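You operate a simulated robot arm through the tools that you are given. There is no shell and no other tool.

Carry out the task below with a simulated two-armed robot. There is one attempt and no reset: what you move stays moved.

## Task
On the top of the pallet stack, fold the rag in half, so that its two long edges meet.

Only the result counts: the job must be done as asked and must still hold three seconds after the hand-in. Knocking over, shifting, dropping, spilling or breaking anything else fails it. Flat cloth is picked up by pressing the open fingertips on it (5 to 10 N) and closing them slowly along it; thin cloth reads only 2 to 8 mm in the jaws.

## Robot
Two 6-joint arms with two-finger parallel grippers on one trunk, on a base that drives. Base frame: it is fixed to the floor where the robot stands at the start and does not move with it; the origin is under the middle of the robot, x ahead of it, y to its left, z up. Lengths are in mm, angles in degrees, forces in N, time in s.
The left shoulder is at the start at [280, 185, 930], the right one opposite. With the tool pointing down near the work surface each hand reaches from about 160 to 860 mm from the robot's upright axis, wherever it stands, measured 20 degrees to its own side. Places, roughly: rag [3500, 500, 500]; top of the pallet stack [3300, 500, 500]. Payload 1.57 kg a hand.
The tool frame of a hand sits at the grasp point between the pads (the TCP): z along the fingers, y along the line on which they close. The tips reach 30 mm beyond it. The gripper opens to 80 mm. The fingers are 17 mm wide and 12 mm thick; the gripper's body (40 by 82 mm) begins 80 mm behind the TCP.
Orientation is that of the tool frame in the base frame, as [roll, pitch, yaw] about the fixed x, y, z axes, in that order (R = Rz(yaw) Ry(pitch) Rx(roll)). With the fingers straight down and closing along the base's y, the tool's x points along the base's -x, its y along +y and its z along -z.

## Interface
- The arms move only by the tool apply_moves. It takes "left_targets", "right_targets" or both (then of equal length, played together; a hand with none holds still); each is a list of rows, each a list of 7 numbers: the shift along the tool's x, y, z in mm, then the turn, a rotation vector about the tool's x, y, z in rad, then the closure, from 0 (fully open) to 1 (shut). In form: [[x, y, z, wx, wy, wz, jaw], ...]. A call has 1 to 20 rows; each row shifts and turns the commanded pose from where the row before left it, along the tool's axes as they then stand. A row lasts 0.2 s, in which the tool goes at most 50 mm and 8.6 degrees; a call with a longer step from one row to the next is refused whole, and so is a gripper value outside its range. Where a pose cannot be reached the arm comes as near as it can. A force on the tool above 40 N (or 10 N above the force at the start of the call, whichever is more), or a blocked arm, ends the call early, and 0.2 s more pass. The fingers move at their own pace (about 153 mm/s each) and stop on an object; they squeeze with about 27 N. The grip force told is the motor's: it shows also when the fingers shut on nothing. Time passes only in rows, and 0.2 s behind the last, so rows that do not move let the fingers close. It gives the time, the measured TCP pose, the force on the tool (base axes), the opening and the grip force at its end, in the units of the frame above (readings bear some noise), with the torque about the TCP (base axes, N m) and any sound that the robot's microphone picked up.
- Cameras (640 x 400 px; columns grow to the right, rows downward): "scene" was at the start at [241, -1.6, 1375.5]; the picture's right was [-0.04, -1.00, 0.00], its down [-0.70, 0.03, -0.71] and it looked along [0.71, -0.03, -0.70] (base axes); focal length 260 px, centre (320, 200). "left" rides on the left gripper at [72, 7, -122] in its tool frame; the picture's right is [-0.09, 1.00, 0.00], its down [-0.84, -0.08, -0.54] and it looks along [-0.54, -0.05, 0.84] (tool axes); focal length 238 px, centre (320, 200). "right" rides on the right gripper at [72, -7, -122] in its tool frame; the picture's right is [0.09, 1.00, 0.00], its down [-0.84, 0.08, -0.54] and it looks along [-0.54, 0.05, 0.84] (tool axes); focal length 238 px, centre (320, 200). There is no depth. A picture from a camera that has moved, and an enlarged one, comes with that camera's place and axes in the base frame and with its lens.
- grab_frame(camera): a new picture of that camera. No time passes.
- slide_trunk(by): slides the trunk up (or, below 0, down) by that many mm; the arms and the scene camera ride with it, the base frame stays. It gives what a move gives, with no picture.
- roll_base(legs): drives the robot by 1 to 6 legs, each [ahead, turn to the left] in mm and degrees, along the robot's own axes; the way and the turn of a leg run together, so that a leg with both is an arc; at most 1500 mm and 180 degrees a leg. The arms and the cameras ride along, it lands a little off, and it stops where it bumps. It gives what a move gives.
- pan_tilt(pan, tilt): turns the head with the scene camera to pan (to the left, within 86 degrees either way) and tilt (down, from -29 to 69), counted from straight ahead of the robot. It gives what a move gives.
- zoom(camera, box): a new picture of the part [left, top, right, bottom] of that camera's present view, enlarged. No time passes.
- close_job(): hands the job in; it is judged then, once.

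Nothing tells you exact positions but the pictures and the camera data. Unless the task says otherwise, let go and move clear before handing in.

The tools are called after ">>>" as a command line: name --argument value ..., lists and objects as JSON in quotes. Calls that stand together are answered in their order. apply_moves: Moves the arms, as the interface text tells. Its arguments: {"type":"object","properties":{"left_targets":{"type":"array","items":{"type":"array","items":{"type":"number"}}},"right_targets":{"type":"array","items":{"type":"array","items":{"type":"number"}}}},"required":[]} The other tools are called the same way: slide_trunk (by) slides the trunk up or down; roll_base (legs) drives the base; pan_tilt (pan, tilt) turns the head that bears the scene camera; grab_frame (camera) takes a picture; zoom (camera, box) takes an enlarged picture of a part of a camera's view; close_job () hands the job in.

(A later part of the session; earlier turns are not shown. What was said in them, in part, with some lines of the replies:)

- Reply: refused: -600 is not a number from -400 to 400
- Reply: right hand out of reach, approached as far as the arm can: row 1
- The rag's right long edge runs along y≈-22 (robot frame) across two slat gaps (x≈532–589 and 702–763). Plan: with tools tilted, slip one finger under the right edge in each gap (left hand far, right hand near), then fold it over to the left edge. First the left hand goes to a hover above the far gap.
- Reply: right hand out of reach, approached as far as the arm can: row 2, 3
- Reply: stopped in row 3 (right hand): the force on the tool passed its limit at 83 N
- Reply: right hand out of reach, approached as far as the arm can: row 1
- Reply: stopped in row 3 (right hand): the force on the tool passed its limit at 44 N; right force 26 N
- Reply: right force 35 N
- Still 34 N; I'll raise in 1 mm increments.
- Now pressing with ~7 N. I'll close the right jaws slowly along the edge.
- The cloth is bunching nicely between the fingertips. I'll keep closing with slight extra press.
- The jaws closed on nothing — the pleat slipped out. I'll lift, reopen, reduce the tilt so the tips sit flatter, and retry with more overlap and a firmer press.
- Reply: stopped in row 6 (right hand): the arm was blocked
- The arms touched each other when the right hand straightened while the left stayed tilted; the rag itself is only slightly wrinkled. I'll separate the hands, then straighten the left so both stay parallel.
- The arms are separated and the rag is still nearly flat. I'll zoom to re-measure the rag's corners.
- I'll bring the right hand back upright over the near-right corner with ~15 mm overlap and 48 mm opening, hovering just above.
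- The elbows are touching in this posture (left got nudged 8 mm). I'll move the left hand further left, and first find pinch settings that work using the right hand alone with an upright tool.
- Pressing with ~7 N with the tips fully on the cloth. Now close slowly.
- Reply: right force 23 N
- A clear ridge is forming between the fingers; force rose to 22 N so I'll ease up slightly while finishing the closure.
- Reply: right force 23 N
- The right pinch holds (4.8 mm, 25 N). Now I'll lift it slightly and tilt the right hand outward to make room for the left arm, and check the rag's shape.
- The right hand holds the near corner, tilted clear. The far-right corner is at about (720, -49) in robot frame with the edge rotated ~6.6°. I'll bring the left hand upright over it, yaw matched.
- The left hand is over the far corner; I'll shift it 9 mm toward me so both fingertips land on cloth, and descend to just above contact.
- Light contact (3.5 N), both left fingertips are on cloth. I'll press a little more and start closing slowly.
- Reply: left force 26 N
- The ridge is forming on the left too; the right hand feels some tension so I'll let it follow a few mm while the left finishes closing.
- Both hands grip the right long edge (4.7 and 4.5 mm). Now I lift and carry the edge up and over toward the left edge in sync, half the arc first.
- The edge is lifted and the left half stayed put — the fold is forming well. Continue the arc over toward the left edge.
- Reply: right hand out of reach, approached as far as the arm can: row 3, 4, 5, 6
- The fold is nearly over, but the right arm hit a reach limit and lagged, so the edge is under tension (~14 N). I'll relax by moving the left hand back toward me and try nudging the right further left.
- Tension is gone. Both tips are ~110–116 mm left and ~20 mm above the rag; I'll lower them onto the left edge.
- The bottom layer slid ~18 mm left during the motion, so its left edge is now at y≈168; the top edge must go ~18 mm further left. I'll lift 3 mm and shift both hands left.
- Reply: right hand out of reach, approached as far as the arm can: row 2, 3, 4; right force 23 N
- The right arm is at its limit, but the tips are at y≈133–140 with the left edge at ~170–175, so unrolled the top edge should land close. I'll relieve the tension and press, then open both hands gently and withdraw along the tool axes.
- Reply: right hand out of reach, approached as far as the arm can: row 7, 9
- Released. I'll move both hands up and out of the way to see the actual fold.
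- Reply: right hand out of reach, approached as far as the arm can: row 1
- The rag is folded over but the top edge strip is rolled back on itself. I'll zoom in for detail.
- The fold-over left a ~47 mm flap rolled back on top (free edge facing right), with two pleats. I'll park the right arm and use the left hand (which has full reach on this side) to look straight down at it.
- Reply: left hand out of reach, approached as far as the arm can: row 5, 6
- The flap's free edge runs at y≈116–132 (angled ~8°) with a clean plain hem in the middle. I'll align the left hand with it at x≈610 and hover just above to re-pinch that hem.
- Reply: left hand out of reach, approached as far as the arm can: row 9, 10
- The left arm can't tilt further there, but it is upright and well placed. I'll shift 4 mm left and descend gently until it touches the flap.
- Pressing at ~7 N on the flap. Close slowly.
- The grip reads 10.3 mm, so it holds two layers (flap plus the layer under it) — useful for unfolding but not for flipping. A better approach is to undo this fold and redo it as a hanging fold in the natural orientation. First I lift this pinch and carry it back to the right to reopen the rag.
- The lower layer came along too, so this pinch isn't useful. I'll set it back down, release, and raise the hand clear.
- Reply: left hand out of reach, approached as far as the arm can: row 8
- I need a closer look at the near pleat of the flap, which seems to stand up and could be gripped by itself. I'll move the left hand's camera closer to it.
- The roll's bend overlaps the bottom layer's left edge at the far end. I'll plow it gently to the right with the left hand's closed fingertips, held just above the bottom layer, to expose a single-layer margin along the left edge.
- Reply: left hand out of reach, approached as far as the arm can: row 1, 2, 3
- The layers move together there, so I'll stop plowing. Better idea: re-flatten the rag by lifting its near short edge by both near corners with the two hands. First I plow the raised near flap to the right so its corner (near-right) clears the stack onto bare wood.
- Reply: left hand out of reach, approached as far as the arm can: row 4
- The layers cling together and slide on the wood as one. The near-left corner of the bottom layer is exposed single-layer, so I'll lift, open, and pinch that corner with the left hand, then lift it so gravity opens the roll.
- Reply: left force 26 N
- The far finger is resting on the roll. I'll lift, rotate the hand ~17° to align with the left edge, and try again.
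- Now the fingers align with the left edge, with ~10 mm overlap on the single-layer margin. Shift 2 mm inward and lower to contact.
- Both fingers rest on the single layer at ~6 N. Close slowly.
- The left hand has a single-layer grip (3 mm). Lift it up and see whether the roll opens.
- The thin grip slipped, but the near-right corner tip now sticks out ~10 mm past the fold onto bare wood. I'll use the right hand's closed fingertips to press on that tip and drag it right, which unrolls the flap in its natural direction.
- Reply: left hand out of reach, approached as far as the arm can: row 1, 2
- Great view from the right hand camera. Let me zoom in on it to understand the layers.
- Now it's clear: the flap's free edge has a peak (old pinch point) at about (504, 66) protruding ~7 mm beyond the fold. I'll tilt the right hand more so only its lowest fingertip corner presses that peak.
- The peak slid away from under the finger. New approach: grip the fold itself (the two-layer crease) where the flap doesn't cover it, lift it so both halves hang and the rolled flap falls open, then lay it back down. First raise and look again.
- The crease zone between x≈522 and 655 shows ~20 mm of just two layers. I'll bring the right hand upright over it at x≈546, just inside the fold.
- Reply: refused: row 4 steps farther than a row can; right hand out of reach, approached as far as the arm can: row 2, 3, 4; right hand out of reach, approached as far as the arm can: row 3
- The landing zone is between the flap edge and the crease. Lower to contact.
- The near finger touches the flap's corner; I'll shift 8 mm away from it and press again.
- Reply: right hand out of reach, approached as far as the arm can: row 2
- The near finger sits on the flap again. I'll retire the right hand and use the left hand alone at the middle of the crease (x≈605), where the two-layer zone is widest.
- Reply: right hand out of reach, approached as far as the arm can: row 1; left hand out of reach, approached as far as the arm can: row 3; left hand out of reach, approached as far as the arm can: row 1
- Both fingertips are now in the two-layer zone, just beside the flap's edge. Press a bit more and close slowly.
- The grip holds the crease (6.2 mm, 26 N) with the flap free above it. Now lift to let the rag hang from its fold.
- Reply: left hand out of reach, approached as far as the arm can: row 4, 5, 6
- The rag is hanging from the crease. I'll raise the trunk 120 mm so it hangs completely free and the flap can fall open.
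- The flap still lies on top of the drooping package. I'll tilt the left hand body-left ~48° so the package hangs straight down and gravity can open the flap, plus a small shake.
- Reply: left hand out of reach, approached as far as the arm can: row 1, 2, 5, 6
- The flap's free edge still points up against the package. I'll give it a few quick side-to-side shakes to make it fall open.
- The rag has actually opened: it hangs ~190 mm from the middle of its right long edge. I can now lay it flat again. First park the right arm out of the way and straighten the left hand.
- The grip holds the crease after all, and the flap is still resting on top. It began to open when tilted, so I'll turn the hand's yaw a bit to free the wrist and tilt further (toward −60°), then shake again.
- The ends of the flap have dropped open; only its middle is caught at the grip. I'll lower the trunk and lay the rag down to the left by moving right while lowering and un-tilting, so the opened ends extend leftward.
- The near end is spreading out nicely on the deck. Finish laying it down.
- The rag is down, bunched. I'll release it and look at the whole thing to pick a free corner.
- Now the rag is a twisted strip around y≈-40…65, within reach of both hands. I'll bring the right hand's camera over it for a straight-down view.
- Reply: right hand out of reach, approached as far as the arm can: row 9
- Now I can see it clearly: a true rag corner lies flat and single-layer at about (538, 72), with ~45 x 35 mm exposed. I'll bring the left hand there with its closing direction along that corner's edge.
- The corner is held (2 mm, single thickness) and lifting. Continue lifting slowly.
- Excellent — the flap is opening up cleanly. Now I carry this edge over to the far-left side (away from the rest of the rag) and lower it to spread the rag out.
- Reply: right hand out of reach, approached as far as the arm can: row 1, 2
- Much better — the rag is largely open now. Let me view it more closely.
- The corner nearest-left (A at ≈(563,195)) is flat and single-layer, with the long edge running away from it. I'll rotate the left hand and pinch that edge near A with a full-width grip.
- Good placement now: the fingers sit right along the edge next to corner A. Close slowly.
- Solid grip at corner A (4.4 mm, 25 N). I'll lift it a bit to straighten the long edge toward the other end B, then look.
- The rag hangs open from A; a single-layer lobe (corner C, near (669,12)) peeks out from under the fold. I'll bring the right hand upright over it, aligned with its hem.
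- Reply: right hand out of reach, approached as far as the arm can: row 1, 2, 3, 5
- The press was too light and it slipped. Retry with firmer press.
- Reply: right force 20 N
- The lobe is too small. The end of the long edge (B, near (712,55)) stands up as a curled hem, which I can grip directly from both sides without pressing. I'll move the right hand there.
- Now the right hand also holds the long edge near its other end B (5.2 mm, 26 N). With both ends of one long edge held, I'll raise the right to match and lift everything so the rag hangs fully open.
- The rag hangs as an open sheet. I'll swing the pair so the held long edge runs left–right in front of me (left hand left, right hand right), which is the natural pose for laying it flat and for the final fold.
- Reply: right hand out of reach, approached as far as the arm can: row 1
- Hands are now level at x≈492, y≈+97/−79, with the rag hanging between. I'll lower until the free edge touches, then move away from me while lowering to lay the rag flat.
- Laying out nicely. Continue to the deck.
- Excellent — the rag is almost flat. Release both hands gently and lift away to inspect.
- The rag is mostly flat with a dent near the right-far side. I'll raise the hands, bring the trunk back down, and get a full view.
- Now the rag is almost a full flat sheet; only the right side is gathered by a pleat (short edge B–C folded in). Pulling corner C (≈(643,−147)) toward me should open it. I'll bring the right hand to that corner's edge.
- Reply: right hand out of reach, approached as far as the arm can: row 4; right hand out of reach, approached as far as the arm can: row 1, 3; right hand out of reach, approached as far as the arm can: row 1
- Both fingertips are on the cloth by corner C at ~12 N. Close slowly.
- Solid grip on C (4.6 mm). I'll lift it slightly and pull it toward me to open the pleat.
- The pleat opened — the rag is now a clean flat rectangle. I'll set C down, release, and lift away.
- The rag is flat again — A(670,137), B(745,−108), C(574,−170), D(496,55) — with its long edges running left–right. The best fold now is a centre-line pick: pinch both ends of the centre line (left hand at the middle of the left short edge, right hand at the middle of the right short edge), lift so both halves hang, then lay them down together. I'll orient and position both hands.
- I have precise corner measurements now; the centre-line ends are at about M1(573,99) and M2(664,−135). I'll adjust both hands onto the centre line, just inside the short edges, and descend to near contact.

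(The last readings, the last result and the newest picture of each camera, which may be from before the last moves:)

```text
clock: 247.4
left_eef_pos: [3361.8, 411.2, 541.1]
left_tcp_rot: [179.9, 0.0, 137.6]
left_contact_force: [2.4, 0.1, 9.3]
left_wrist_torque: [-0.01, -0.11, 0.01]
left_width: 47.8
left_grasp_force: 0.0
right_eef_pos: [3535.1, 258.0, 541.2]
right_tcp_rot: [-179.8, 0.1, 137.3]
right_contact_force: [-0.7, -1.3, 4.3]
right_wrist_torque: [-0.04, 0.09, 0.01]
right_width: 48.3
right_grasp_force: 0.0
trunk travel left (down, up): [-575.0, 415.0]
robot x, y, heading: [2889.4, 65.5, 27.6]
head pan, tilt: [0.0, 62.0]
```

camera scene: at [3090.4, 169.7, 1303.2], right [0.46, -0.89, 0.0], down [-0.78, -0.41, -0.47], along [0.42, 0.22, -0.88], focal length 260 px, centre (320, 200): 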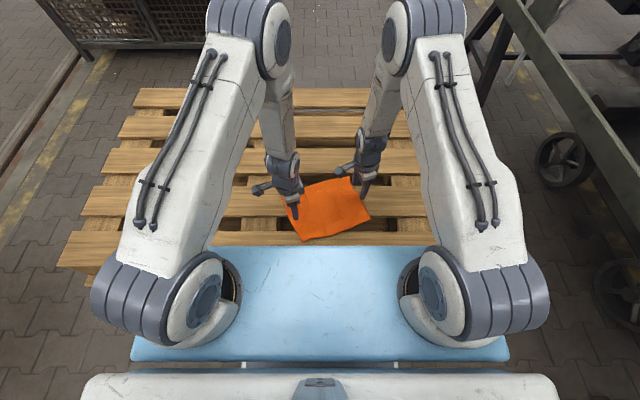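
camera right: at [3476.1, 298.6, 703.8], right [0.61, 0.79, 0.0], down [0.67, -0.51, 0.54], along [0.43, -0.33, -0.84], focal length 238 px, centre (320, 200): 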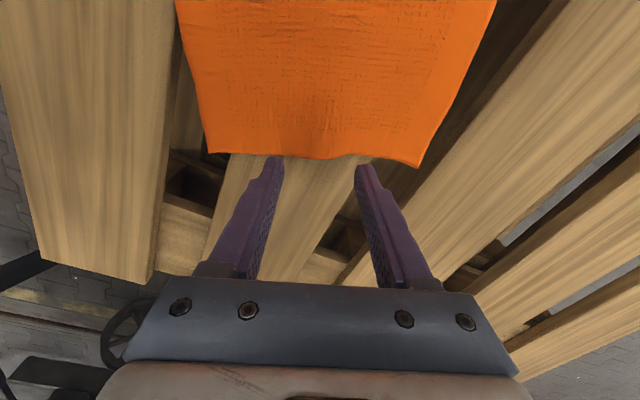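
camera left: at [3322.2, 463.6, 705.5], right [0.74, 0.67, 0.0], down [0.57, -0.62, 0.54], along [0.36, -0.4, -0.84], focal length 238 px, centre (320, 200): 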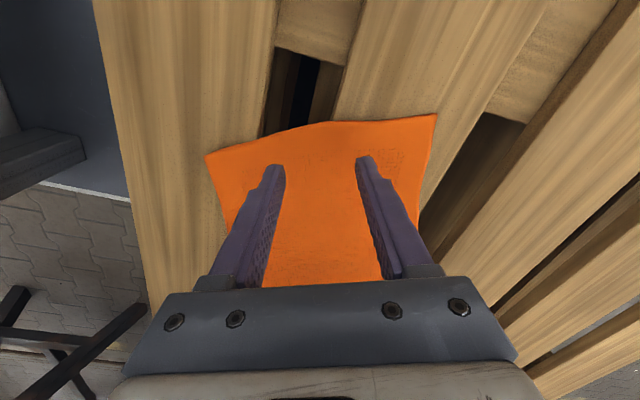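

Both are pressing lightly (9 N and 4 N). I'll press the right a touch more and close both slowly together.

>>> apply_moves --left_targets '[[0, 0, 0, 0, 0, 0, 0.4], [0, 0, 0, 0, 0, 0, 0.45], [0, 0, 0, 0, 0, 0, 0.5], [0, 0, 0, 0, 0, 0, 0.55], [0, 0, 0, 0, 0, 0, 0.6], [0, 0, 0, 0, 0, 0, 0.65], [0, 0, 0, 0, 0, 0, 0.7]]' --right_targets '[[0, 0, 0.5, 0, 0, 0, 0.4], [0, 0, 0, 0, 0, 0, 0.45], [0, 0, 0, 0, 0, 0, 0.5], [0, 0, 0, 0, 0, 0, 0.55], [0, 0, 0, 0, 0, 0, 0.6], [0, 0, 0, 0, 0, 0, 0.65], [0, 0, 0, 0, 0, 0, 0.7]]'

>>> zoom --camera "left" --box '[160, 60, 480, 230]'

>>> zoom --camera "right" --box '[160, 60, 480, 230]'

```text
clock: 249.0
left_eef_pos: [3360.7, 412.7, 540.2]
left_tcp_rot: [-179.9, 0.0, 137.7]
left_contact_force: [0.4, 0.0, 9.6]
left_wrist_torque: [0.01, -0.03, 0.04]
left_width: 21.2
left_grasp_force: 0.0
right_eef_pos: [3536.0, 258.0, 541.0]
right_tcp_rot: [-180.0, 0.0, 137.3]
right_contact_force: [0.6, 0.4, 7.2]
right_wrist_torque: [0.0, 0.08, -0.01]
right_width: 21.9
right_grasp_force: 0.0
trunk travel left (down, up): [-575.0, 415.0]
robot x, y, heading: [2890.7, 66.0, 27.4]
head pan, tilt: [0.0, 62.0]
```

```text
2.00 times, centred on (320, 145) of left
camera zoom: at [3311.9, 465.5, 663.4], right [0.74, 0.67, 0.0], down [0.57, -0.62, 0.54], along [0.36, -0.4, -0.84], focal length 477 px, centre (320, 310)
```

zoom: 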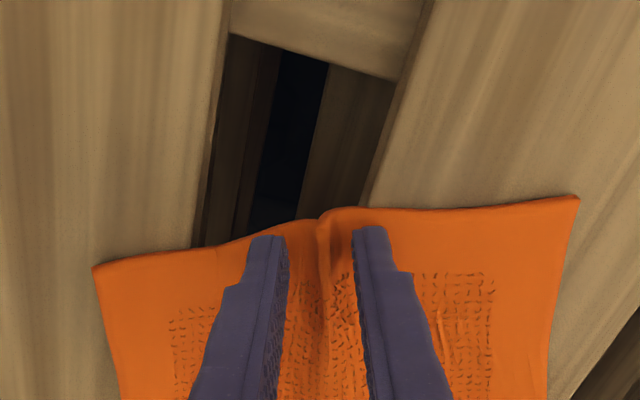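

```text
2.00 times, centred on (320, 145) of right
camera zoom: at [3479.5, 301.7, 661.8], right [0.61, 0.79, 0.0], down [0.67, -0.51, 0.54], along [0.43, -0.33, -0.84], focal length 477 px, centre (320, 310)
```

zoom: 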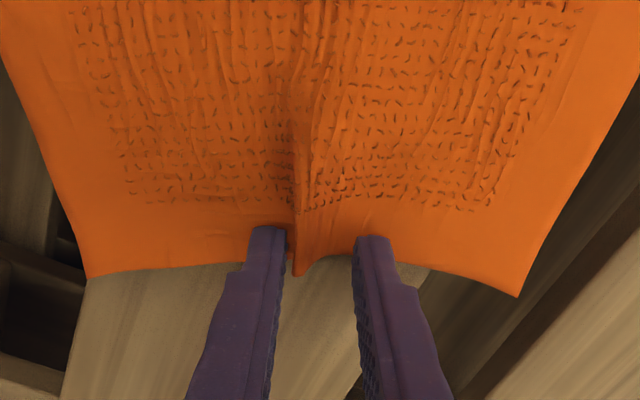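

Beautiful ridges are forming along the centre line on both ends. Finish closing.

>>> apply_moves --left_targets '[[0, 0, -0.2, 0, 0, 0, 0.75], [0, 0, 0, 0, 0, 0, 0.8], [0, 0, 0, 0, 0, 0, 0.85], [0, 0, 0, 0, 0, 0, 0.9], [0, 0, 0, 0, 0, 0, 0.95], [0, 0, 0, 0, 0, 0, 1.0], [0, 0, 0, 0, 0, 0, 1.0]]' --right_targets '[[0, 0, 0, 0, 0, 0, 0.75], [0, 0, 0, 0, 0, 0, 0.8], [0, 0, 0, 0, 0, 0, 0.85], [0, 0, 0, 0, 0, 0, 0.9], [0, 0, 0, 0, 0, 0, 0.95], [0, 0, 0, 0, 0, 0, 1.0], [0, 0, 0, 0, 0, 0, 1.0]]'

>>> zoom --camera "left" --box '[160, 60, 480, 230]'

>>> zoom --camera "right" --box '[160, 60, 480, 230]'

```text
clock: 250.6
left_eef_pos: [3360.1, 412.4, 540.3]
left_tcp_rot: [-180.0, 0.0, 137.7]
left_contact_force: [-0.6, 1.0, 3.8]
left_wrist_torque: [0.0, 0.02, -0.01]
left_width: 4.6
left_grasp_force: 24.8
right_eef_pos: [3535.8, 256.5, 541.5]
right_tcp_rot: [-179.7, 0.1, 137.2]
right_contact_force: [-0.8, -0.4, 8.7]
right_wrist_torque: [-0.04, 0.06, 0.0]
right_width: 4.1
right_grasp_force: 24.3
trunk travel left (down, up): [-575.0, 415.0]
robot x, y, heading: [2896.0, 61.0, 27.2]
head pan, tilt: [0.0, 62.0]
```

```text
2.00 times, centred on (320, 145) of left
camera zoom: at [3312.0, 465.2, 664.0], right [0.74, 0.67, 0.0], down [0.57, -0.62, 0.54], along [0.36, -0.4, -0.84], focal length 477 px, centre (320, 310)
```

zoom: 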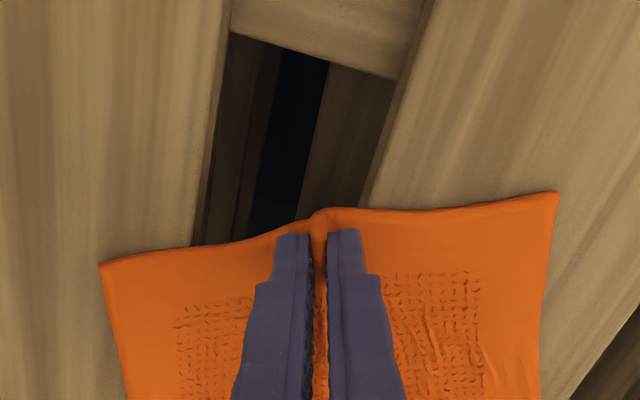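

```text
2.00 times, centred on (320, 145) of right
camera zoom: at [3479.4, 301.6, 661.7], right [0.61, 0.79, 0.0], down [0.67, -0.51, 0.54], along [0.43, -0.33, -0.84], focal length 477 px, centre (320, 310)
```

zoom: 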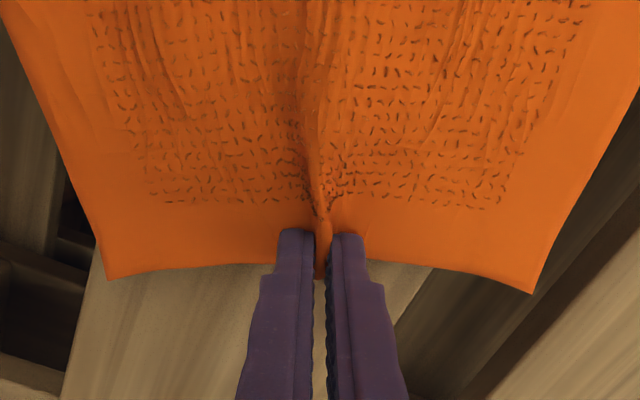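

Both centre-line grips are solid (4.6 and 4.1 mm) and the crease is centred to within ~1 mm (81/80 mm and 78/79 mm to the corners). Now lift straight up with the trunk so both halves hang.

>>> slide_trunk --by 140

>>> grab_frame --camera "scene"

>>> zoom --camera "scene" --box '[240, 140, 400, 250]'

>>> grab_frame --camera "left"

>>> grab_frame --camera "right"

```text
clock: 252.3
left_eef_pos: [3361.5, 411.7, 681.0]
left_tcp_rot: [-179.7, -0.1, 137.7]
left_contact_force: [-0.1, 0.3, 0.4]
left_wrist_torque: [-0.04, 0.04, 0.02]
left_width: 4.4
left_grasp_force: 24.4
right_eef_pos: [3535.9, 256.9, 680.2]
right_tcp_rot: [-179.8, 0.1, 137.3]
right_contact_force: [0.2, 0.3, 0.1]
right_wrist_torque: [0.0, 0.03, -0.03]
right_width: 3.8
right_grasp_force: 24.3
trunk travel left (down, up): [-715.0, 275.0]
robot x, y, heading: [2893.0, 66.3, 27.3]
head pan, tilt: [0.0, 62.0]
```

```text
taken
camera scene: at [3090.5, 169.7, 1443.1], right [0.46, -0.89, 0.0], down [-0.78, -0.41, -0.47], along [0.42, 0.22, -0.88], focal length 260 px, centre (320, 200)
```

scene: 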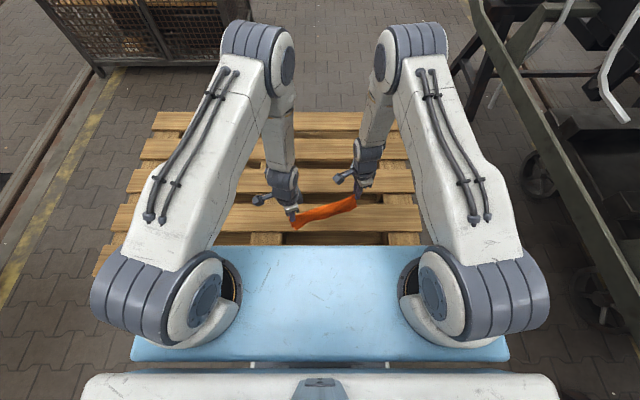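

```text
3.64 times, centred on (320, 195) of scene
camera zoom: at [3090.5, 169.7, 1443.1], right [0.46, -0.89, 0.0], down [-0.78, -0.41, -0.47], along [0.42, 0.22, -0.88], focal length 946 px, centre (320, 218)
```

zoom: 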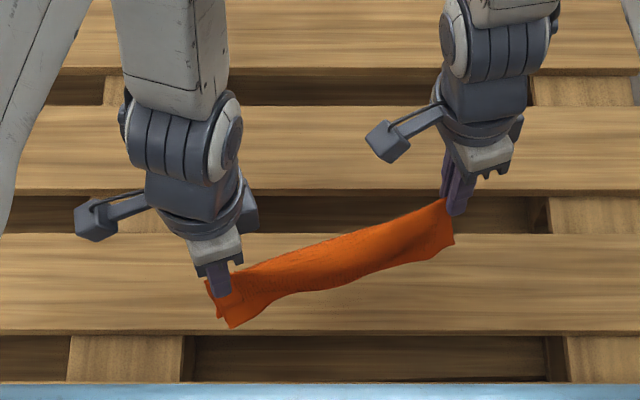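

```text
taken
camera left: at [3312.2, 465.3, 803.7], right [0.74, 0.67, 0.0], down [0.57, -0.62, 0.54], along [0.36, -0.4, -0.84], focal length 238 px, centre (320, 200)
```

left: 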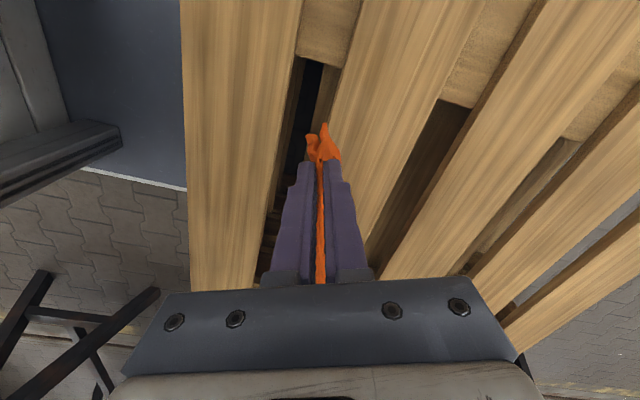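

```text
taken
camera right: at [3479.6, 301.7, 801.3], right [0.61, 0.79, 0.0], down [0.67, -0.51, 0.54], along [0.43, -0.33, -0.84], focal length 238 px, centre (320, 200)
```

right: 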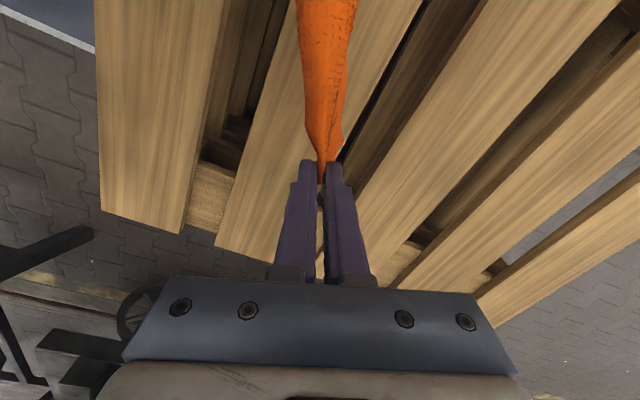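

Perfect: the rag hangs folded over its centre line with both long edges together at the bottom. Now I lower until the edges touch, then lay it away from me by moving toward myself while lowering.

>>> apply_moves --left_targets '[[0, 0, 15, 0, 0, 0, 1.0], [0, 0, 15, 0, 0, 0, 1.0], [0, 0, 12, 0, 0, 0, 1.0], [0, -9.5, 8.7, 0, 0, 0, 1.0], [0, -9.5, 8.7, 0, 0, 0, 1.0], [0, -9.5, 8.7, 0, 0, 0, 1.0], [0, -9.5, 8.7, 0, 0, 0, 1.0], [0, 0, 0, 0, 0, 0, 1.0]]' --right_targets '[[0, 0, 15, 0, 0, 0, 1.0], [0, 0, 15, 0, 0, 0, 1.0], [0, 0, 12, 0, 0, 0, 1.0], [0, -9.5, 8.7, 0, 0, 0, 1.0], [0, -9.5, 8.7, 0, 0, 0, 1.0], [0, -9.5, 8.7, 0, 0, 0, 1.0], [0, -9.5, 8.7, 0, 0, 0, 1.0], [0, 0, 0, 0, 0, 0, 1.0]]'

>>> zoom --camera "scene" --box '[240, 140, 400, 250]'

>>> grab_frame --camera "right"

>>> grab_frame --camera "left"

```text
clock: 254.1
left_eef_pos: [3335.9, 384.0, 603.6]
left_tcp_rot: [-179.9, 0.0, 137.7]
left_contact_force: [0.4, -0.2, 0.2]
left_wrist_torque: [0.01, 0.04, 0.03]
left_width: 4.3
left_grasp_force: 24.8
right_eef_pos: [3511.1, 228.6, 603.4]
right_tcp_rot: [-179.8, 0.2, 137.3]
right_contact_force: [0.8, -0.9, 0.8]
right_wrist_torque: [-0.03, -0.03, -0.03]
right_width: 4.1
right_grasp_force: 24.2
trunk travel left (down, up): [-715.0, 275.0]
robot x, y, heading: [2892.5, 60.7, 27.4]
head pan, tilt: [0.0, 62.0]
```

```text
3.64 times, centred on (320, 195) of scene
camera zoom: at [3090.5, 169.7, 1443.2], right [0.46, -0.89, 0.0], down [-0.78, -0.41, -0.47], along [0.42, 0.22, -0.88], focal length 946 px, centre (320, 218)
```

zoom: 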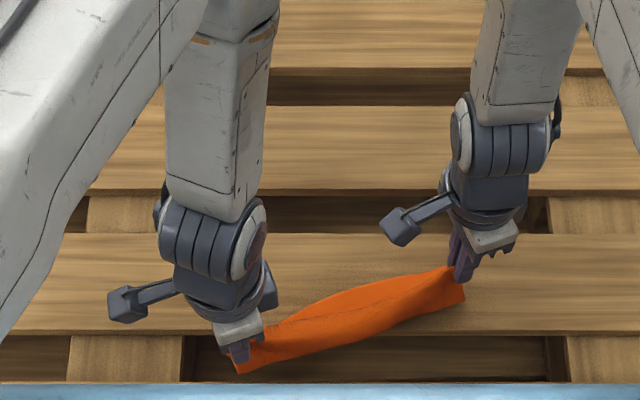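

```text
taken
camera right: at [3454.8, 272.7, 723.6], right [0.61, 0.79, 0.0], down [0.67, -0.51, 0.54], along [0.43, -0.33, -0.84], focal length 238 px, centre (320, 200)
```

right: 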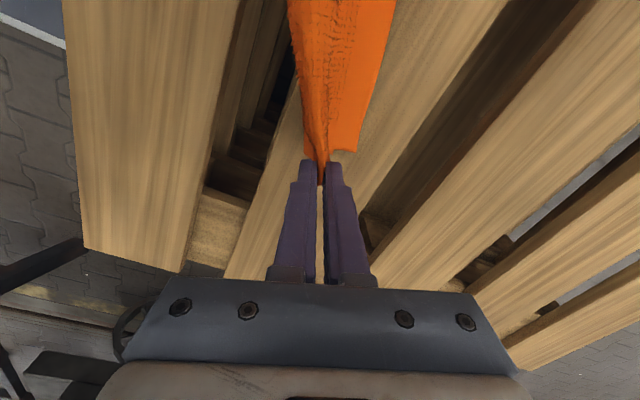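

```text
taken
camera left: at [3286.4, 436.9, 726.6], right [0.74, 0.67, 0.0], down [0.57, -0.62, 0.54], along [0.36, -0.4, -0.84], focal length 238 px, centre (320, 200)
```

left: 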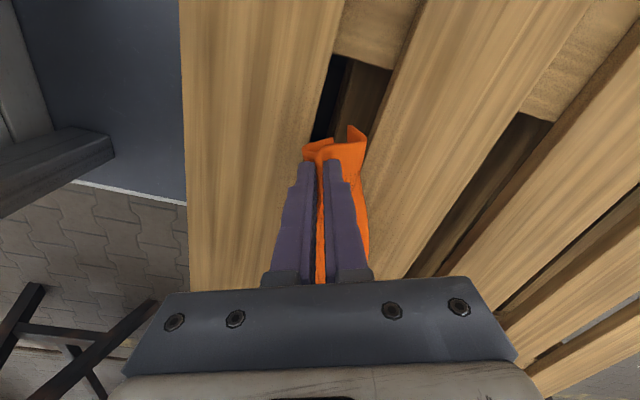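

Both layers are trailing behind the hands as intended. Continue lowering, then drag a little extra toward me at low height so both layers straighten flat.

>>> apply_moves --left_targets '[[0, -9.5, 9, 0, 0, 0, 1.0], [0, -9.5, 9, 0, 0, 0, 1.0], [0, -9.5, 9, 0, 0, 0, 1.0], [0, -9.5, 9, 0, 0, 0, 1.0], [0, -9.5, 8, 0, 0, 0, 1.0], [0, -8, 6, 0, 0, 0, 1.0], [0, 0, 0, 0, 0, 0, 1.0]]' --right_targets '[[0, -9.5, 9, 0, 0, 0, 1.0], [0, -9.5, 9, 0, 0, 0, 1.0], [0, -9.5, 9, 0, 0, 0, 1.0], [0, -9.5, 9, 0, 0, 0, 1.0], [0, -9.5, 8, 0, 0, 0, 1.0], [0, -8, 6, 0, 0, 0, 1.0], [0, 0, 0, 0, 0, 0, 1.0]]'

>>> zoom --camera "scene" --box '[240, 140, 400, 260]'

>>> grab_frame --camera "right"

>>> grab_frame --camera "left"

```text
clock: 255.7
left_eef_pos: [3299.7, 341.5, 552.4]
left_tcp_rot: [-179.9, 0.0, 137.7]
left_contact_force: [-0.5, 0.3, 0.0]
left_wrist_torque: [-0.01, 0.01, 0.02]
left_width: 4.5
left_grasp_force: 25.2
right_eef_pos: [3472.2, 190.0, 554.9]
right_tcp_rot: [-179.8, 0.2, 137.2]
right_contact_force: [0.3, -1.1, -0.6]
right_wrist_torque: [0.02, 0.02, -0.04]
right_width: 3.8
right_grasp_force: 24.5
trunk travel left (down, up): [-715.0, 275.0]
robot x, y, heading: [2891.5, 65.4, 27.4]
head pan, tilt: [0.0, 62.0]
```

```text
3.33 times, centred on (320, 200) of scene
camera zoom: at [3090.5, 169.7, 1443.2], right [0.46, -0.89, 0.0], down [-0.78, -0.41, -0.47], along [0.42, 0.22, -0.88], focal length 867 px, centre (320, 200)
```

zoom: 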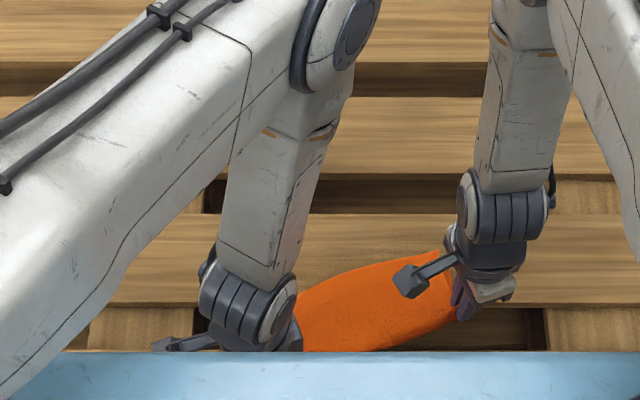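

```text
taken
camera right: at [3415.9, 232.5, 676.0], right [0.61, 0.79, 0.0], down [0.67, -0.51, 0.54], along [0.43, -0.33, -0.84], focal length 238 px, centre (320, 200)
```

right: 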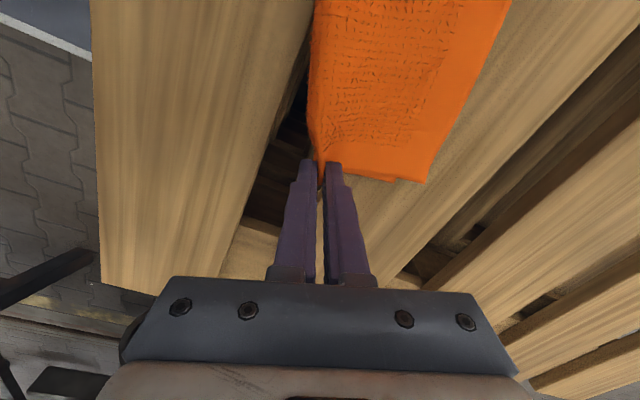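

```text
taken
camera left: at [3249.9, 395.7, 676.8], right [0.74, 0.67, 0.0], down [0.57, -0.62, 0.54], along [0.36, -0.4, -0.84], focal length 238 px, centre (320, 200)
```

left: 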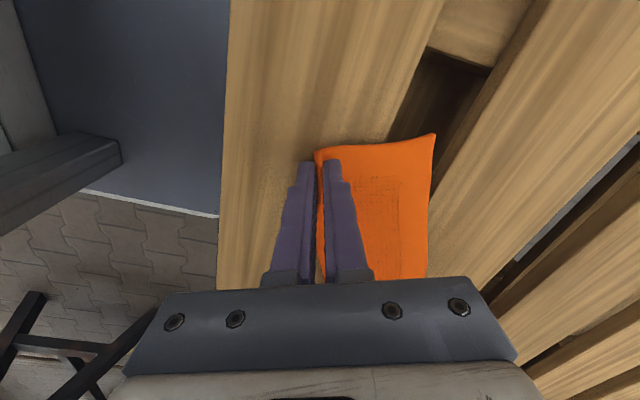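

Superb — the rag is lying folded in half with the crease at my hands. I'll settle it the last few mm with a small straightening drag, then open gently and lift straight up.

>>> apply_moves --left_targets '[[0, -5, 3, 0, 0, 0, 1.0], [0, -5, 3, 0, 0, 0, 1.0], [0, -3, 1.5, 0, 0, 0, 1.0], [0, 0, 0, 0, 0, 0, 1.0]]' --right_targets '[[0, -5, 4, 0, 0, 0, 1.0], [0, -5, 4, 0, 0, 0, 1.0], [0, -3, 2, 0, 0, 0, 1.0], [0, 0, 0, 0, 0, 0, 1.0]]'

>>> zoom --camera "left" --box '[240, 80, 480, 240]'

>>> zoom --camera "right" --box '[240, 20, 540, 220]'

```text
clock: 256.7
left_eef_pos: [3289.3, 334.5, 545.5]
left_tcp_rot: [-179.9, 0.1, 137.7]
left_contact_force: [0.9, 1.3, 4.8]
left_wrist_torque: [0.08, -0.12, -0.03]
left_width: 4.7
left_grasp_force: 25.0
right_eef_pos: [3464.6, 179.6, 543.5]
right_tcp_rot: [180.0, 0.2, 137.2]
right_contact_force: [1.3, 1.5, 5.1]
right_wrist_torque: [0.16, -0.04, -0.04]
right_width: 3.7
right_grasp_force: 25.6
trunk travel left (down, up): [-715.0, 275.0]
robot x, y, heading: [2895.2, 65.8, 27.0]
head pan, tilt: [0.0, 62.0]
```

```text
2.50 times, centred on (360, 160) of left
camera zoom: at [3240.0, 387.6, 668.9], right [0.74, 0.67, 0.0], down [0.57, -0.62, 0.54], along [0.36, -0.4, -0.84], focal length 596 px, centre (220, 300)
```

zoom: 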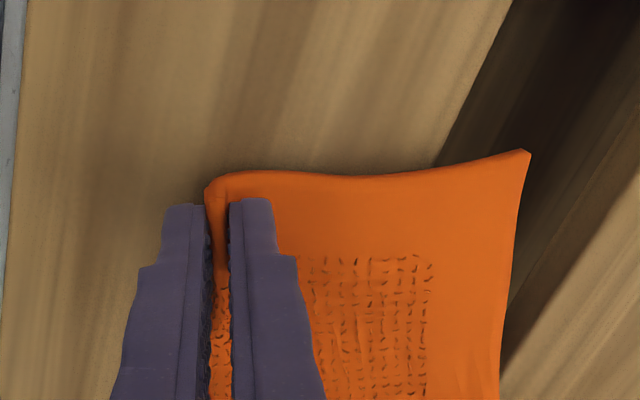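

```text
2.00 times, centred on (390, 120) of right
camera zoom: at [3407.9, 222.7, 665.3], right [0.61, 0.79, 0.0], down [0.67, -0.51, 0.54], along [0.43, -0.33, -0.84], focal length 477 px, centre (180, 360)
```

zoom: 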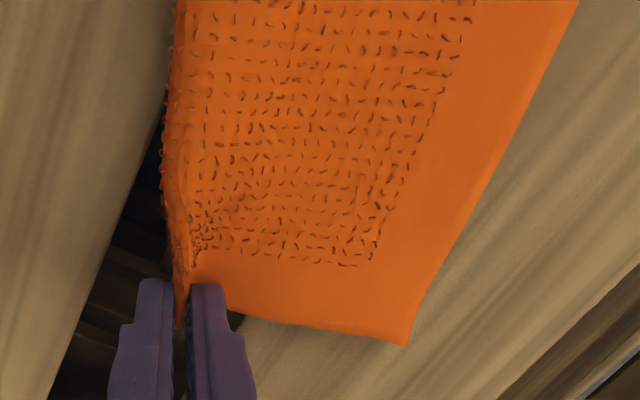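

The layers look aligned at both ends. Release both hands gently and lift.

>>> apply_moves --left_targets '[[0, 0, -0.5, 0, 0, 0, 0.97], [0, 0, 0, 0, 0, 0, 0.93], [0, 0, -1, 0, 0, 0, 0.88], [0, 0, -1, 0, 0, 0, 0.82], [0, 0, -4, 0, 0, 0, 0.78], [0, 0, -10, 0, 0, 0, 0.75], [0, 0, -25, 0, 0, 0, 0.7], [0, 0, -35, 0, 0, 0, 0.7], [30, 0, -20, 0, 0, 0, 0.7]]' --right_targets '[[0, 0, -0.5, 0, 0, 0, 0.97], [0, 0, 0, 0, 0, 0, 0.93], [0, 0, -1, 0, 0, 0, 0.88], [0, 0, -1, 0, 0, 0, 0.82], [0, 0, -4, 0, 0, 0, 0.78], [0, 0, -10, 0, 0, 0, 0.75], [0, 0, -25, 0, 0, 0, 0.7], [0, 0, -35, 0, 0, 0, 0.7], [-30, 0, -20, 0, 0, 0, 0.7]]'

>>> grab_frame --camera "left"

>>> grab_frame --camera "right"

>>> zoom --camera "scene" --box '[240, 140, 400, 260]'

```text
clock: 258.7
left_eef_pos: [3267.0, 352.8, 644.0]
left_tcp_rot: [180.0, 0.0, 137.6]
left_contact_force: [-0.1, 0.1, 0.4]
left_wrist_torque: [-0.01, 0.0, 0.01]
left_width: 24.2
left_grasp_force: 0.1
right_eef_pos: [3483.8, 157.9, 643.1]
right_tcp_rot: [-179.9, 0.1, 137.3]
right_contact_force: [0.3, -0.1, 0.3]
right_wrist_torque: [-0.02, 0.01, -0.01]
right_width: 24.0
right_grasp_force: 0.0
trunk travel left (down, up): [-715.0, 275.0]
robot x, y, heading: [2891.9, 61.8, 27.1]
head pan, tilt: [0.0, 62.0]
```

```text
taken
camera left: at [3216.9, 407.0, 766.4], right [0.74, 0.67, 0.0], down [0.57, -0.62, 0.54], along [0.36, -0.4, -0.84], focal length 238 px, centre (320, 200)
```

left: 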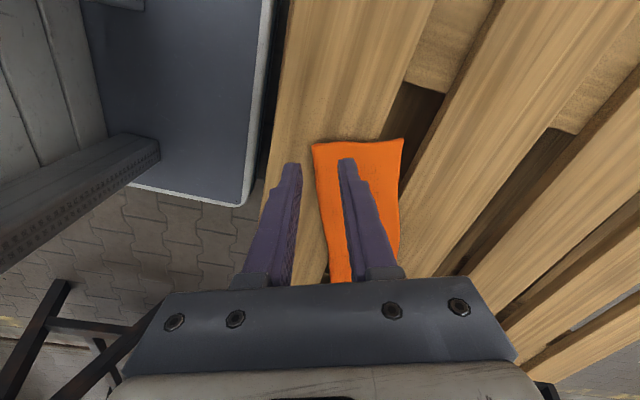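

```text
taken
camera right: at [3427.3, 202.5, 763.4], right [0.61, 0.79, 0.0], down [0.67, -0.51, 0.54], along [0.43, -0.33, -0.84], focal length 238 px, centre (320, 200)
```

right: 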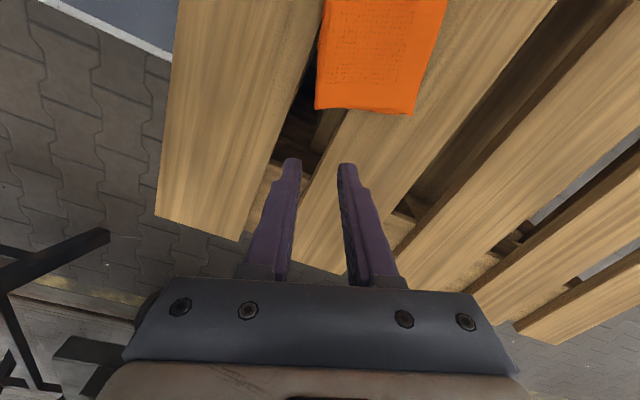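

```text
3.33 times, centred on (320, 200) of scene
camera zoom: at [3090.4, 169.7, 1443.1], right [0.46, -0.89, 0.0], down [-0.78, -0.41, -0.47], along [0.42, 0.22, -0.88], focal length 867 px, centre (320, 200)
```

zoom: 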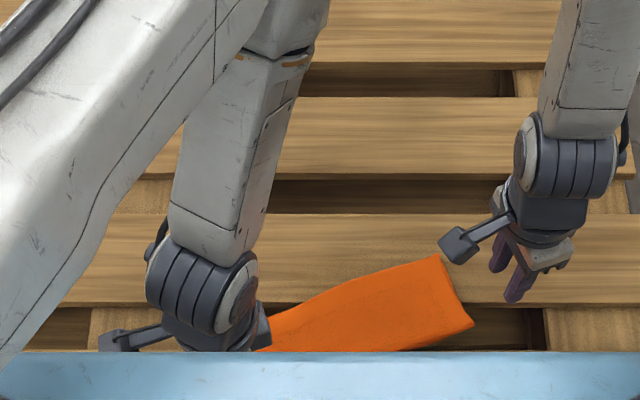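

It stays folded. I'll move both hands well clear to the sides and bring the trunk back down for a full inspection.

>>> apply_moves --left_targets '[[20, 0, -35, 0, 0, 0, 0.7], [30, 0, -35, 0, 0, 0, 0.7], [35, 0, -30, 0, 0, 0, 0.7], [35, 10, -10, 0, 0, 0, 0.7], [35, 10, 0, 0, 0, 0, 0.7], [35, 10, 0, 0, 0, 0, 0.7]]' --right_targets '[[-20, 0, -35, 0, 0, 0, 0.7], [-30, 0, -35, 0, 0, 0, 0.7], [-35, 0, -30, 0, 0, 0, 0.7], [-35, 0, -10, 0, 0, 0, 0.7], [-30, 0, 0, 0, 0, 0, 0.7], [0, 0, 0, 0, 0, 0, 0.7]]'

>>> slide_trunk --by -140

>>> grab_frame --camera "scene"

>>> zoom --camera "scene" --box '[270, 170, 370, 250]'

```text
clock: 260.1
left_eef_pos: [3170.9, 515.9, 728.8]
left_tcp_rot: [-179.8, -0.1, 137.7]
left_contact_force: [-0.4, 0.3, 0.2]
left_wrist_torque: [0.02, 0.03, -0.01]
left_width: 24.1
left_grasp_force: 0.1
left hand out of reach, approached as far as the arm can: row 3, 4
right_eef_pos: [3595.2, 57.6, 749.0]
right_tcp_rot: [-179.8, 0.2, 137.3]
right_contact_force: [-0.4, 1.0, -1.1]
right_wrist_torque: [-0.02, 0.0, 0.0]
right_width: 24.0
right_grasp_force: 0.1
trunk travel left (down, up): [-715.0, 275.0]
robot x, y, heading: [2890.7, 65.1, 27.4]
head pan, tilt: [0.0, 62.0]
```

```text
clock: 261.8
left_eef_pos: [3171.3, 516.1, 588.7]
left_tcp_rot: [-179.8, -0.2, 137.7]
left_contact_force: [0.0, 0.0, 0.2]
left_wrist_torque: [-0.02, 0.0, 0.0]
left_width: 23.8
left_grasp_force: 0.1
right_eef_pos: [3595.1, 58.2, 611.8]
right_tcp_rot: [-179.8, 0.1, 137.4]
right_contact_force: [-0.4, -0.7, -0.3]
right_wrist_torque: [0.04, -0.01, -0.03]
right_width: 24.1
right_grasp_force: 0.0
trunk travel left (down, up): [-575.0, 415.0]
robot x, y, heading: [2892.2, 64.4, 27.2]
head pan, tilt: [0.0, 62.0]
```

```text
taken
camera scene: at [3090.4, 169.7, 1303.2], right [0.46, -0.89, 0.0], down [-0.78, -0.41, -0.47], along [0.42, 0.22, -0.88], focal length 260 px, centre (320, 200)
```

scene: 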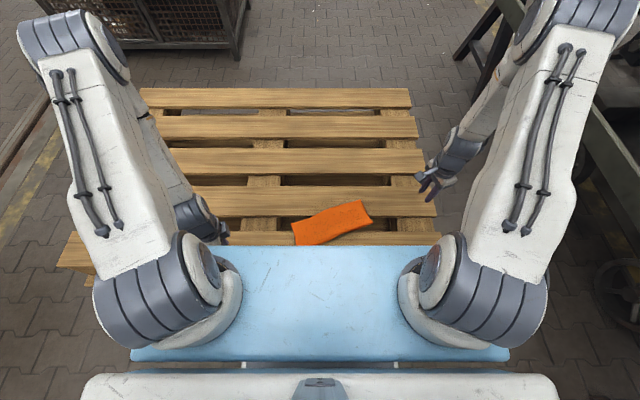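

```text
5.00 times, centred on (320, 210) of scene
camera zoom: at [3090.4, 169.7, 1303.2], right [0.46, -0.89, 0.0], down [-0.78, -0.41, -0.47], along [0.42, 0.22, -0.88], focal length 1301 px, centre (320, 150)
```

zoom: 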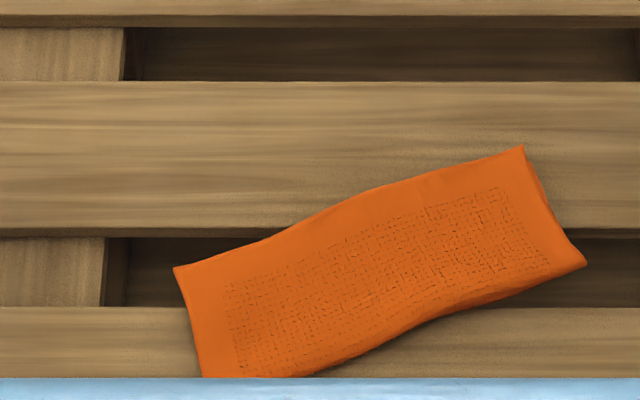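

The rag is now neatly folded in half, crease toward me and both long edges at the far side. I'll check from a low angle at the left end that the lower layer's edge lies under the upper one.

>>> apply_moves --left_targets '[[-20, 28, -6, 0, 0, 0, 0.7], [-20, 28, -6, 0, 0, 0, 0.7], [-15, 28, 0, 0, 0, 0, 0.7], [0, 0, 0, 0, -0.12, 0, 0.7], [0, 0, 0, 0, -0.12, 0, 0.7], [0, 0, 0, 0, -0.12, 0, 0.7], [0, 0, 0, 0, -0.12, 0, 0.7], [0, 0, 0, 0, -0.12, 0, 0.7], [0, 0, 0, 0, 0, 0, 0.7]]'

>>> grab_frame --camera "left"

>>> zoom --camera "scene" --box '[250, 160, 390, 250]'

```text
clock: 263.8
left_eef_pos: [3266.0, 541.0, 599.2]
left_tcp_rot: [-179.9, 34.4, 137.7]
left_contact_force: [0.5, 0.7, -0.2]
left_wrist_torque: [-0.01, -0.03, -0.01]
left_width: 23.9
left_grasp_force: 0.0
right_eef_pos: [3594.8, 59.0, 611.3]
right_tcp_rot: [-179.8, 0.1, 137.3]
right_contact_force: [-0.4, 0.3, -0.3]
right_wrist_torque: [0.01, 0.02, -0.01]
right_width: 24.1
right_grasp_force: 0.2
trunk travel left (down, up): [-575.0, 415.0]
robot x, y, heading: [2888.7, 66.3, 27.4]
head pan, tilt: [0.0, 62.0]
```

```text
taken
camera left: at [3176.5, 632.7, 660.6], right [0.73, 0.69, 0.05], down [0.23, -0.31, 0.92], along [0.65, -0.66, -0.39], focal length 238 px, centre (320, 200)
```

left: 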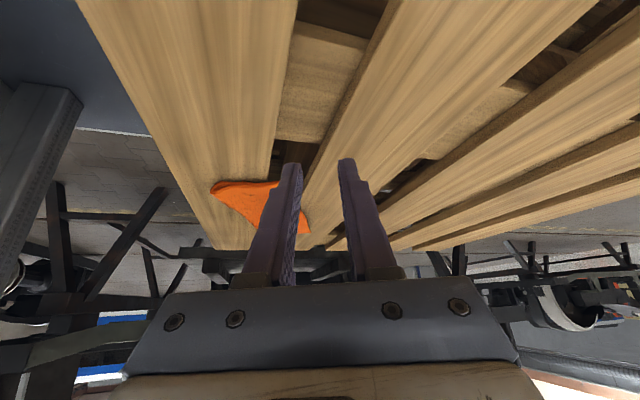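

```text
4.44 times, centred on (320, 205) of scene
camera zoom: at [3090.4, 169.7, 1303.2], right [0.46, -0.89, 0.0], down [-0.78, -0.41, -0.47], along [0.42, 0.22, -0.88], focal length 1156 px, centre (320, 178)
```

zoom: 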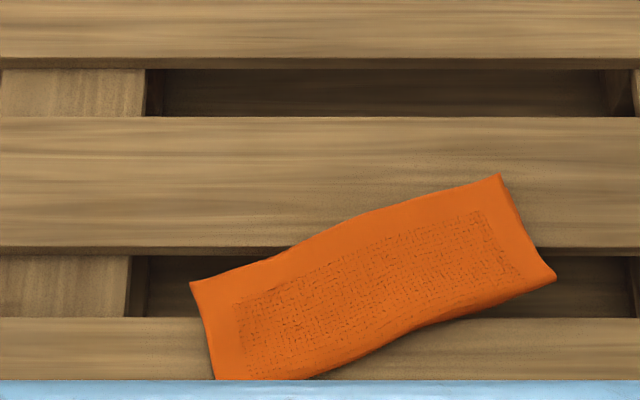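

>>> zoom --camera "left" --box '[190, 150, 330, 250]'

>>> zoom --camera "scene" --box '[288, 205, 338, 246]'

>>> zoom --camera "scene" --box '[328, 192, 378, 233]'

```text
4.00 times, centred on (260, 200) of left
camera zoom: at [3176.5, 632.7, 660.6], right [0.73, 0.69, 0.05], down [0.23, -0.31, 0.92], along [0.65, -0.66, -0.39], focal length 953 px, centre (560, 200)
```

zoom: 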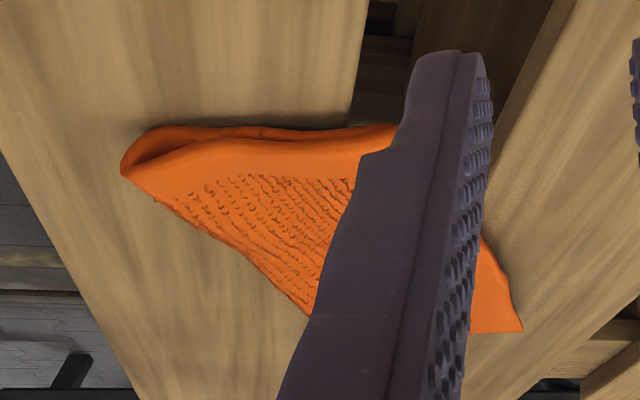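

```text
9.76 times, centred on (313, 226) of scene
camera zoom: at [3090.4, 169.7, 1303.2], right [0.46, -0.89, 0.0], down [-0.78, -0.41, -0.47], along [0.42, 0.22, -0.88], focal length 2538 px, centre (388, -49)
```

zoom: 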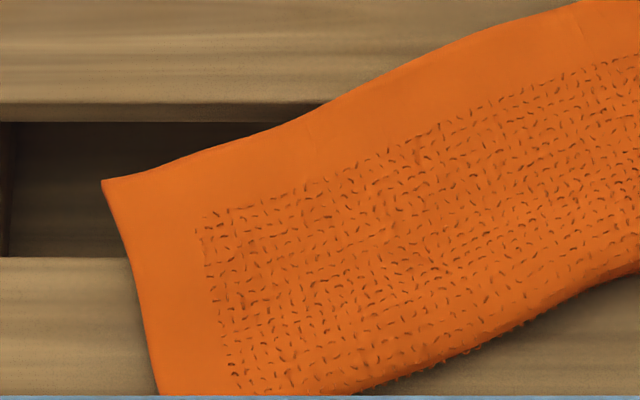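

```text
9.76 times, centred on (353, 212) of scene
camera zoom: at [3090.4, 169.7, 1303.2], right [0.46, -0.89, 0.0], down [-0.78, -0.41, -0.47], along [0.42, 0.22, -0.88], focal length 2538 px, centre (-2, 78)
```

zoom: 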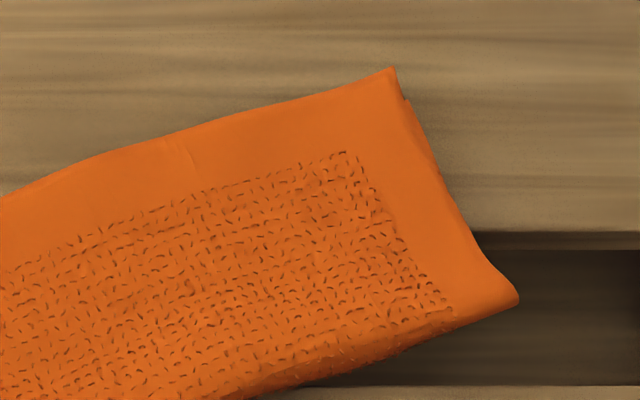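

The right-end corners coincide within a few mm. Let me shift the left hand a bit to see the far-left corner unobstructed.

>>> apply_moves --left_targets '[[0, 35, 0, 0, 0, 0, 0.7], [0, 35, 0, 0, 0, 0, 0.7], [0, 0, 0, 0, 0, 0, 0.7]]'

>>> zoom --camera "left" --box '[100, 130, 300, 270]'

```text
clock: 264.6
left_eef_pos: [3317.4, 592.2, 598.2]
left_tcp_rot: [-179.9, 34.4, 137.8]
left_contact_force: [0.1, -0.6, -0.1]
left_wrist_torque: [0.0, -0.05, -0.01]
left_width: 24.2
left_grasp_force: 0.1
right_eef_pos: [3594.1, 58.8, 610.0]
right_tcp_rot: [-179.7, 0.1, 137.4]
right_contact_force: [0.9, 0.1, 0.2]
right_wrist_torque: [-0.03, 0.0, -0.02]
right_width: 24.1
right_grasp_force: 0.0
trunk travel left (down, up): [-575.0, 415.0]
robot x, y, heading: [2891.8, 64.3, 27.3]
head pan, tilt: [0.0, 62.0]
```

```text
2.86 times, centred on (200, 200) of left
camera zoom: at [3226.1, 684.1, 659.2], right [0.73, 0.68, 0.05], down [0.23, -0.32, 0.92], along [0.65, -0.66, -0.39], focal length 681 px, centre (663, 200)
```

zoom: 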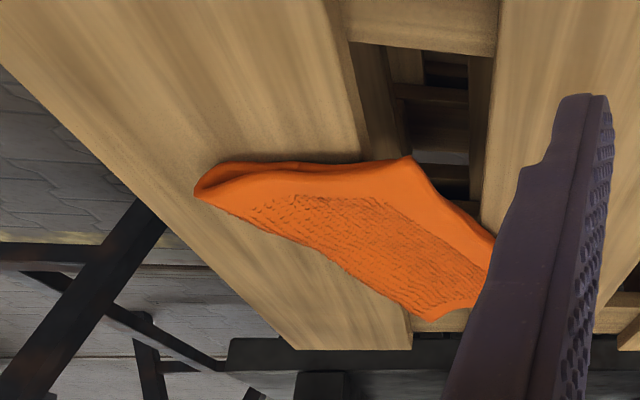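

>>> zoom --camera "left" --box '[155, 170, 285, 245]'

>>> zoom --camera "left" --box '[215, 175, 275, 225]'

```text
4.92 times, centred on (220, 208) of left
camera zoom: at [3226.1, 684.1, 659.2], right [0.73, 0.68, 0.05], down [0.23, -0.32, 0.92], along [0.65, -0.66, -0.39], focal length 1173 px, centre (812, 163)
```

zoom: 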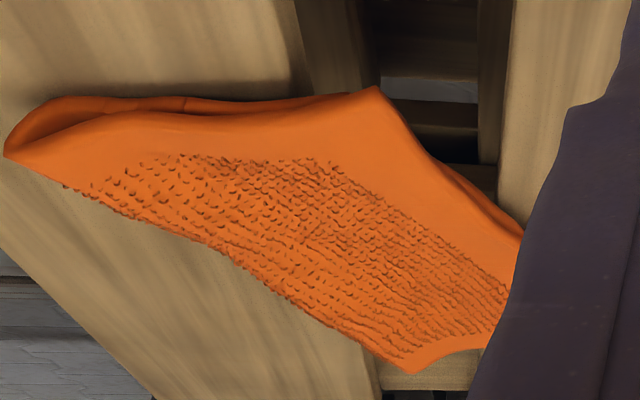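

```text
8.00 times, centred on (245, 200) of left
camera zoom: at [3226.1, 684.1, 659.2], right [0.73, 0.68, 0.05], down [0.23, -0.32, 0.92], along [0.65, -0.66, -0.39], focal length 1907 px, centre (920, 200)
```

zoom: 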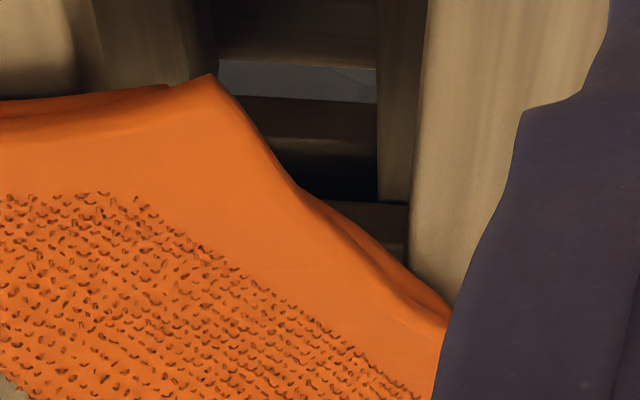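

The two layers' corners and edges coincide within about 5 mm at both ends. I'll now move both hands well clear and take a final look.

>>> apply_moves --left_targets '[[20, 0, -35, 0, 0, 0, 0.5], [20, 0, -35, 0, 0.1, 0, 0.5], [20, 0, -20, 0, 0.1, 0, 0.5], [20, 0, 0, 0, 0.1, 0, 0.5], [0, 0, 0, 0, 0.1, 0, 0.5], [0, 0, 0, 0, 0, 0, 0.5]]' --right_targets '[[-20, 0, -35, 0, 0, 0, 0.5], [-20, 0, -35, 0, 0, 0, 0.5], [-10, 0, -20, 0, 0, 0, 0.5], [0, 0, 0, 0, 0, 0, 0.5], [0, 0, 0, 0, 0, 0, 0.5], [0, 0, 0, 0, 0, 0, 0.5]]'

>>> grab_frame --camera "scene"

>>> zoom --camera "scene" --box '[270, 170, 370, 250]'

```text
clock: 266.0
left_eef_pos: [3228.9, 674.1, 633.5]
left_tcp_rot: [-179.8, 11.5, 137.8]
left_contact_force: [0.2, 0.8, -0.1]
left_wrist_torque: [0.03, 0.0, 0.02]
left_width: 40.2
left_grasp_force: 0.0
right_eef_pos: [3631.0, 22.7, 699.1]
right_tcp_rot: [-179.7, 0.1, 137.3]
right_contact_force: [0.3, 0.4, 0.0]
right_wrist_torque: [0.02, 0.0, 0.0]
right_width: 39.9
right_grasp_force: 0.1
trunk travel left (down, up): [-575.0, 415.0]
robot x, y, heading: [2896.1, 67.4, 27.3]
head pan, tilt: [0.0, 62.0]
```

```text
taken
camera scene: at [3090.4, 169.7, 1303.2], right [0.46, -0.89, 0.0], down [-0.78, -0.41, -0.47], along [0.42, 0.22, -0.88], focal length 260 px, centre (320, 200)
```

scene: 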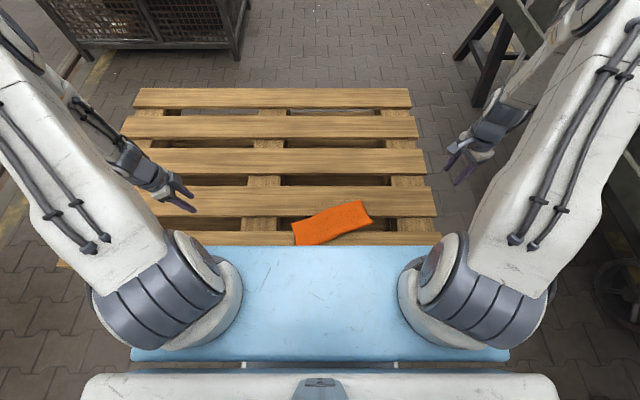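

```text
5.00 times, centred on (320, 210) of scene
camera zoom: at [3090.4, 169.7, 1303.2], right [0.46, -0.89, 0.0], down [-0.78, -0.41, -0.47], along [0.42, 0.22, -0.88], focal length 1301 px, centre (320, 150)
```

zoom: 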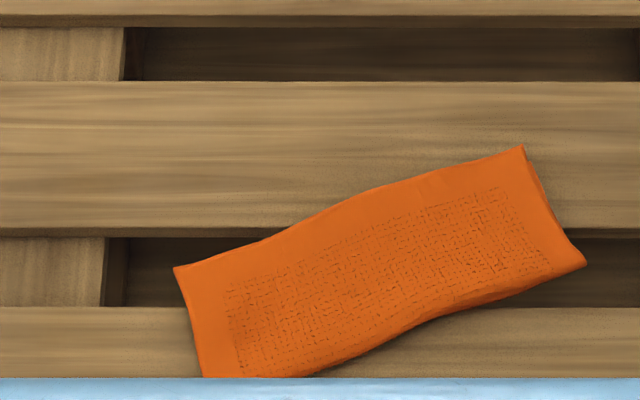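

The rag lies on the pallet stack folded in half, with its two long edges together at the far side. It has not moved since I let go. Both hands are clear, so I'm handing the job in.

>>> close_job

```text
The job is handed in.
```

I folded the rag in half on top of the pallet stack, with its two long edges meeting, and handed the job in.

- **Alignment:** from the camera views I could check, the upper and lower layers' corners line up to within about 5 mm. I did not get a full view along the far edge, where the long edges lie.
- **First attempt:** my first fold rolled one edge back on itself. I reopened the rag, laid it flat, and refolded it along its centre line.
- **Position:** the rag is still well inside the top of the stack, but it is no longer where it started. It has turned about 90°, so its long edges now run roughly left to right as seen from the robot.
- **Surroundings:** early on, one fingertip pressed the pallet deck at about 83 N before the robot stopped. I saw no pallet move, and the base never touched the stack.

Both hands are open and clear of the rag, and it had not shifted in the views I took after letting go.
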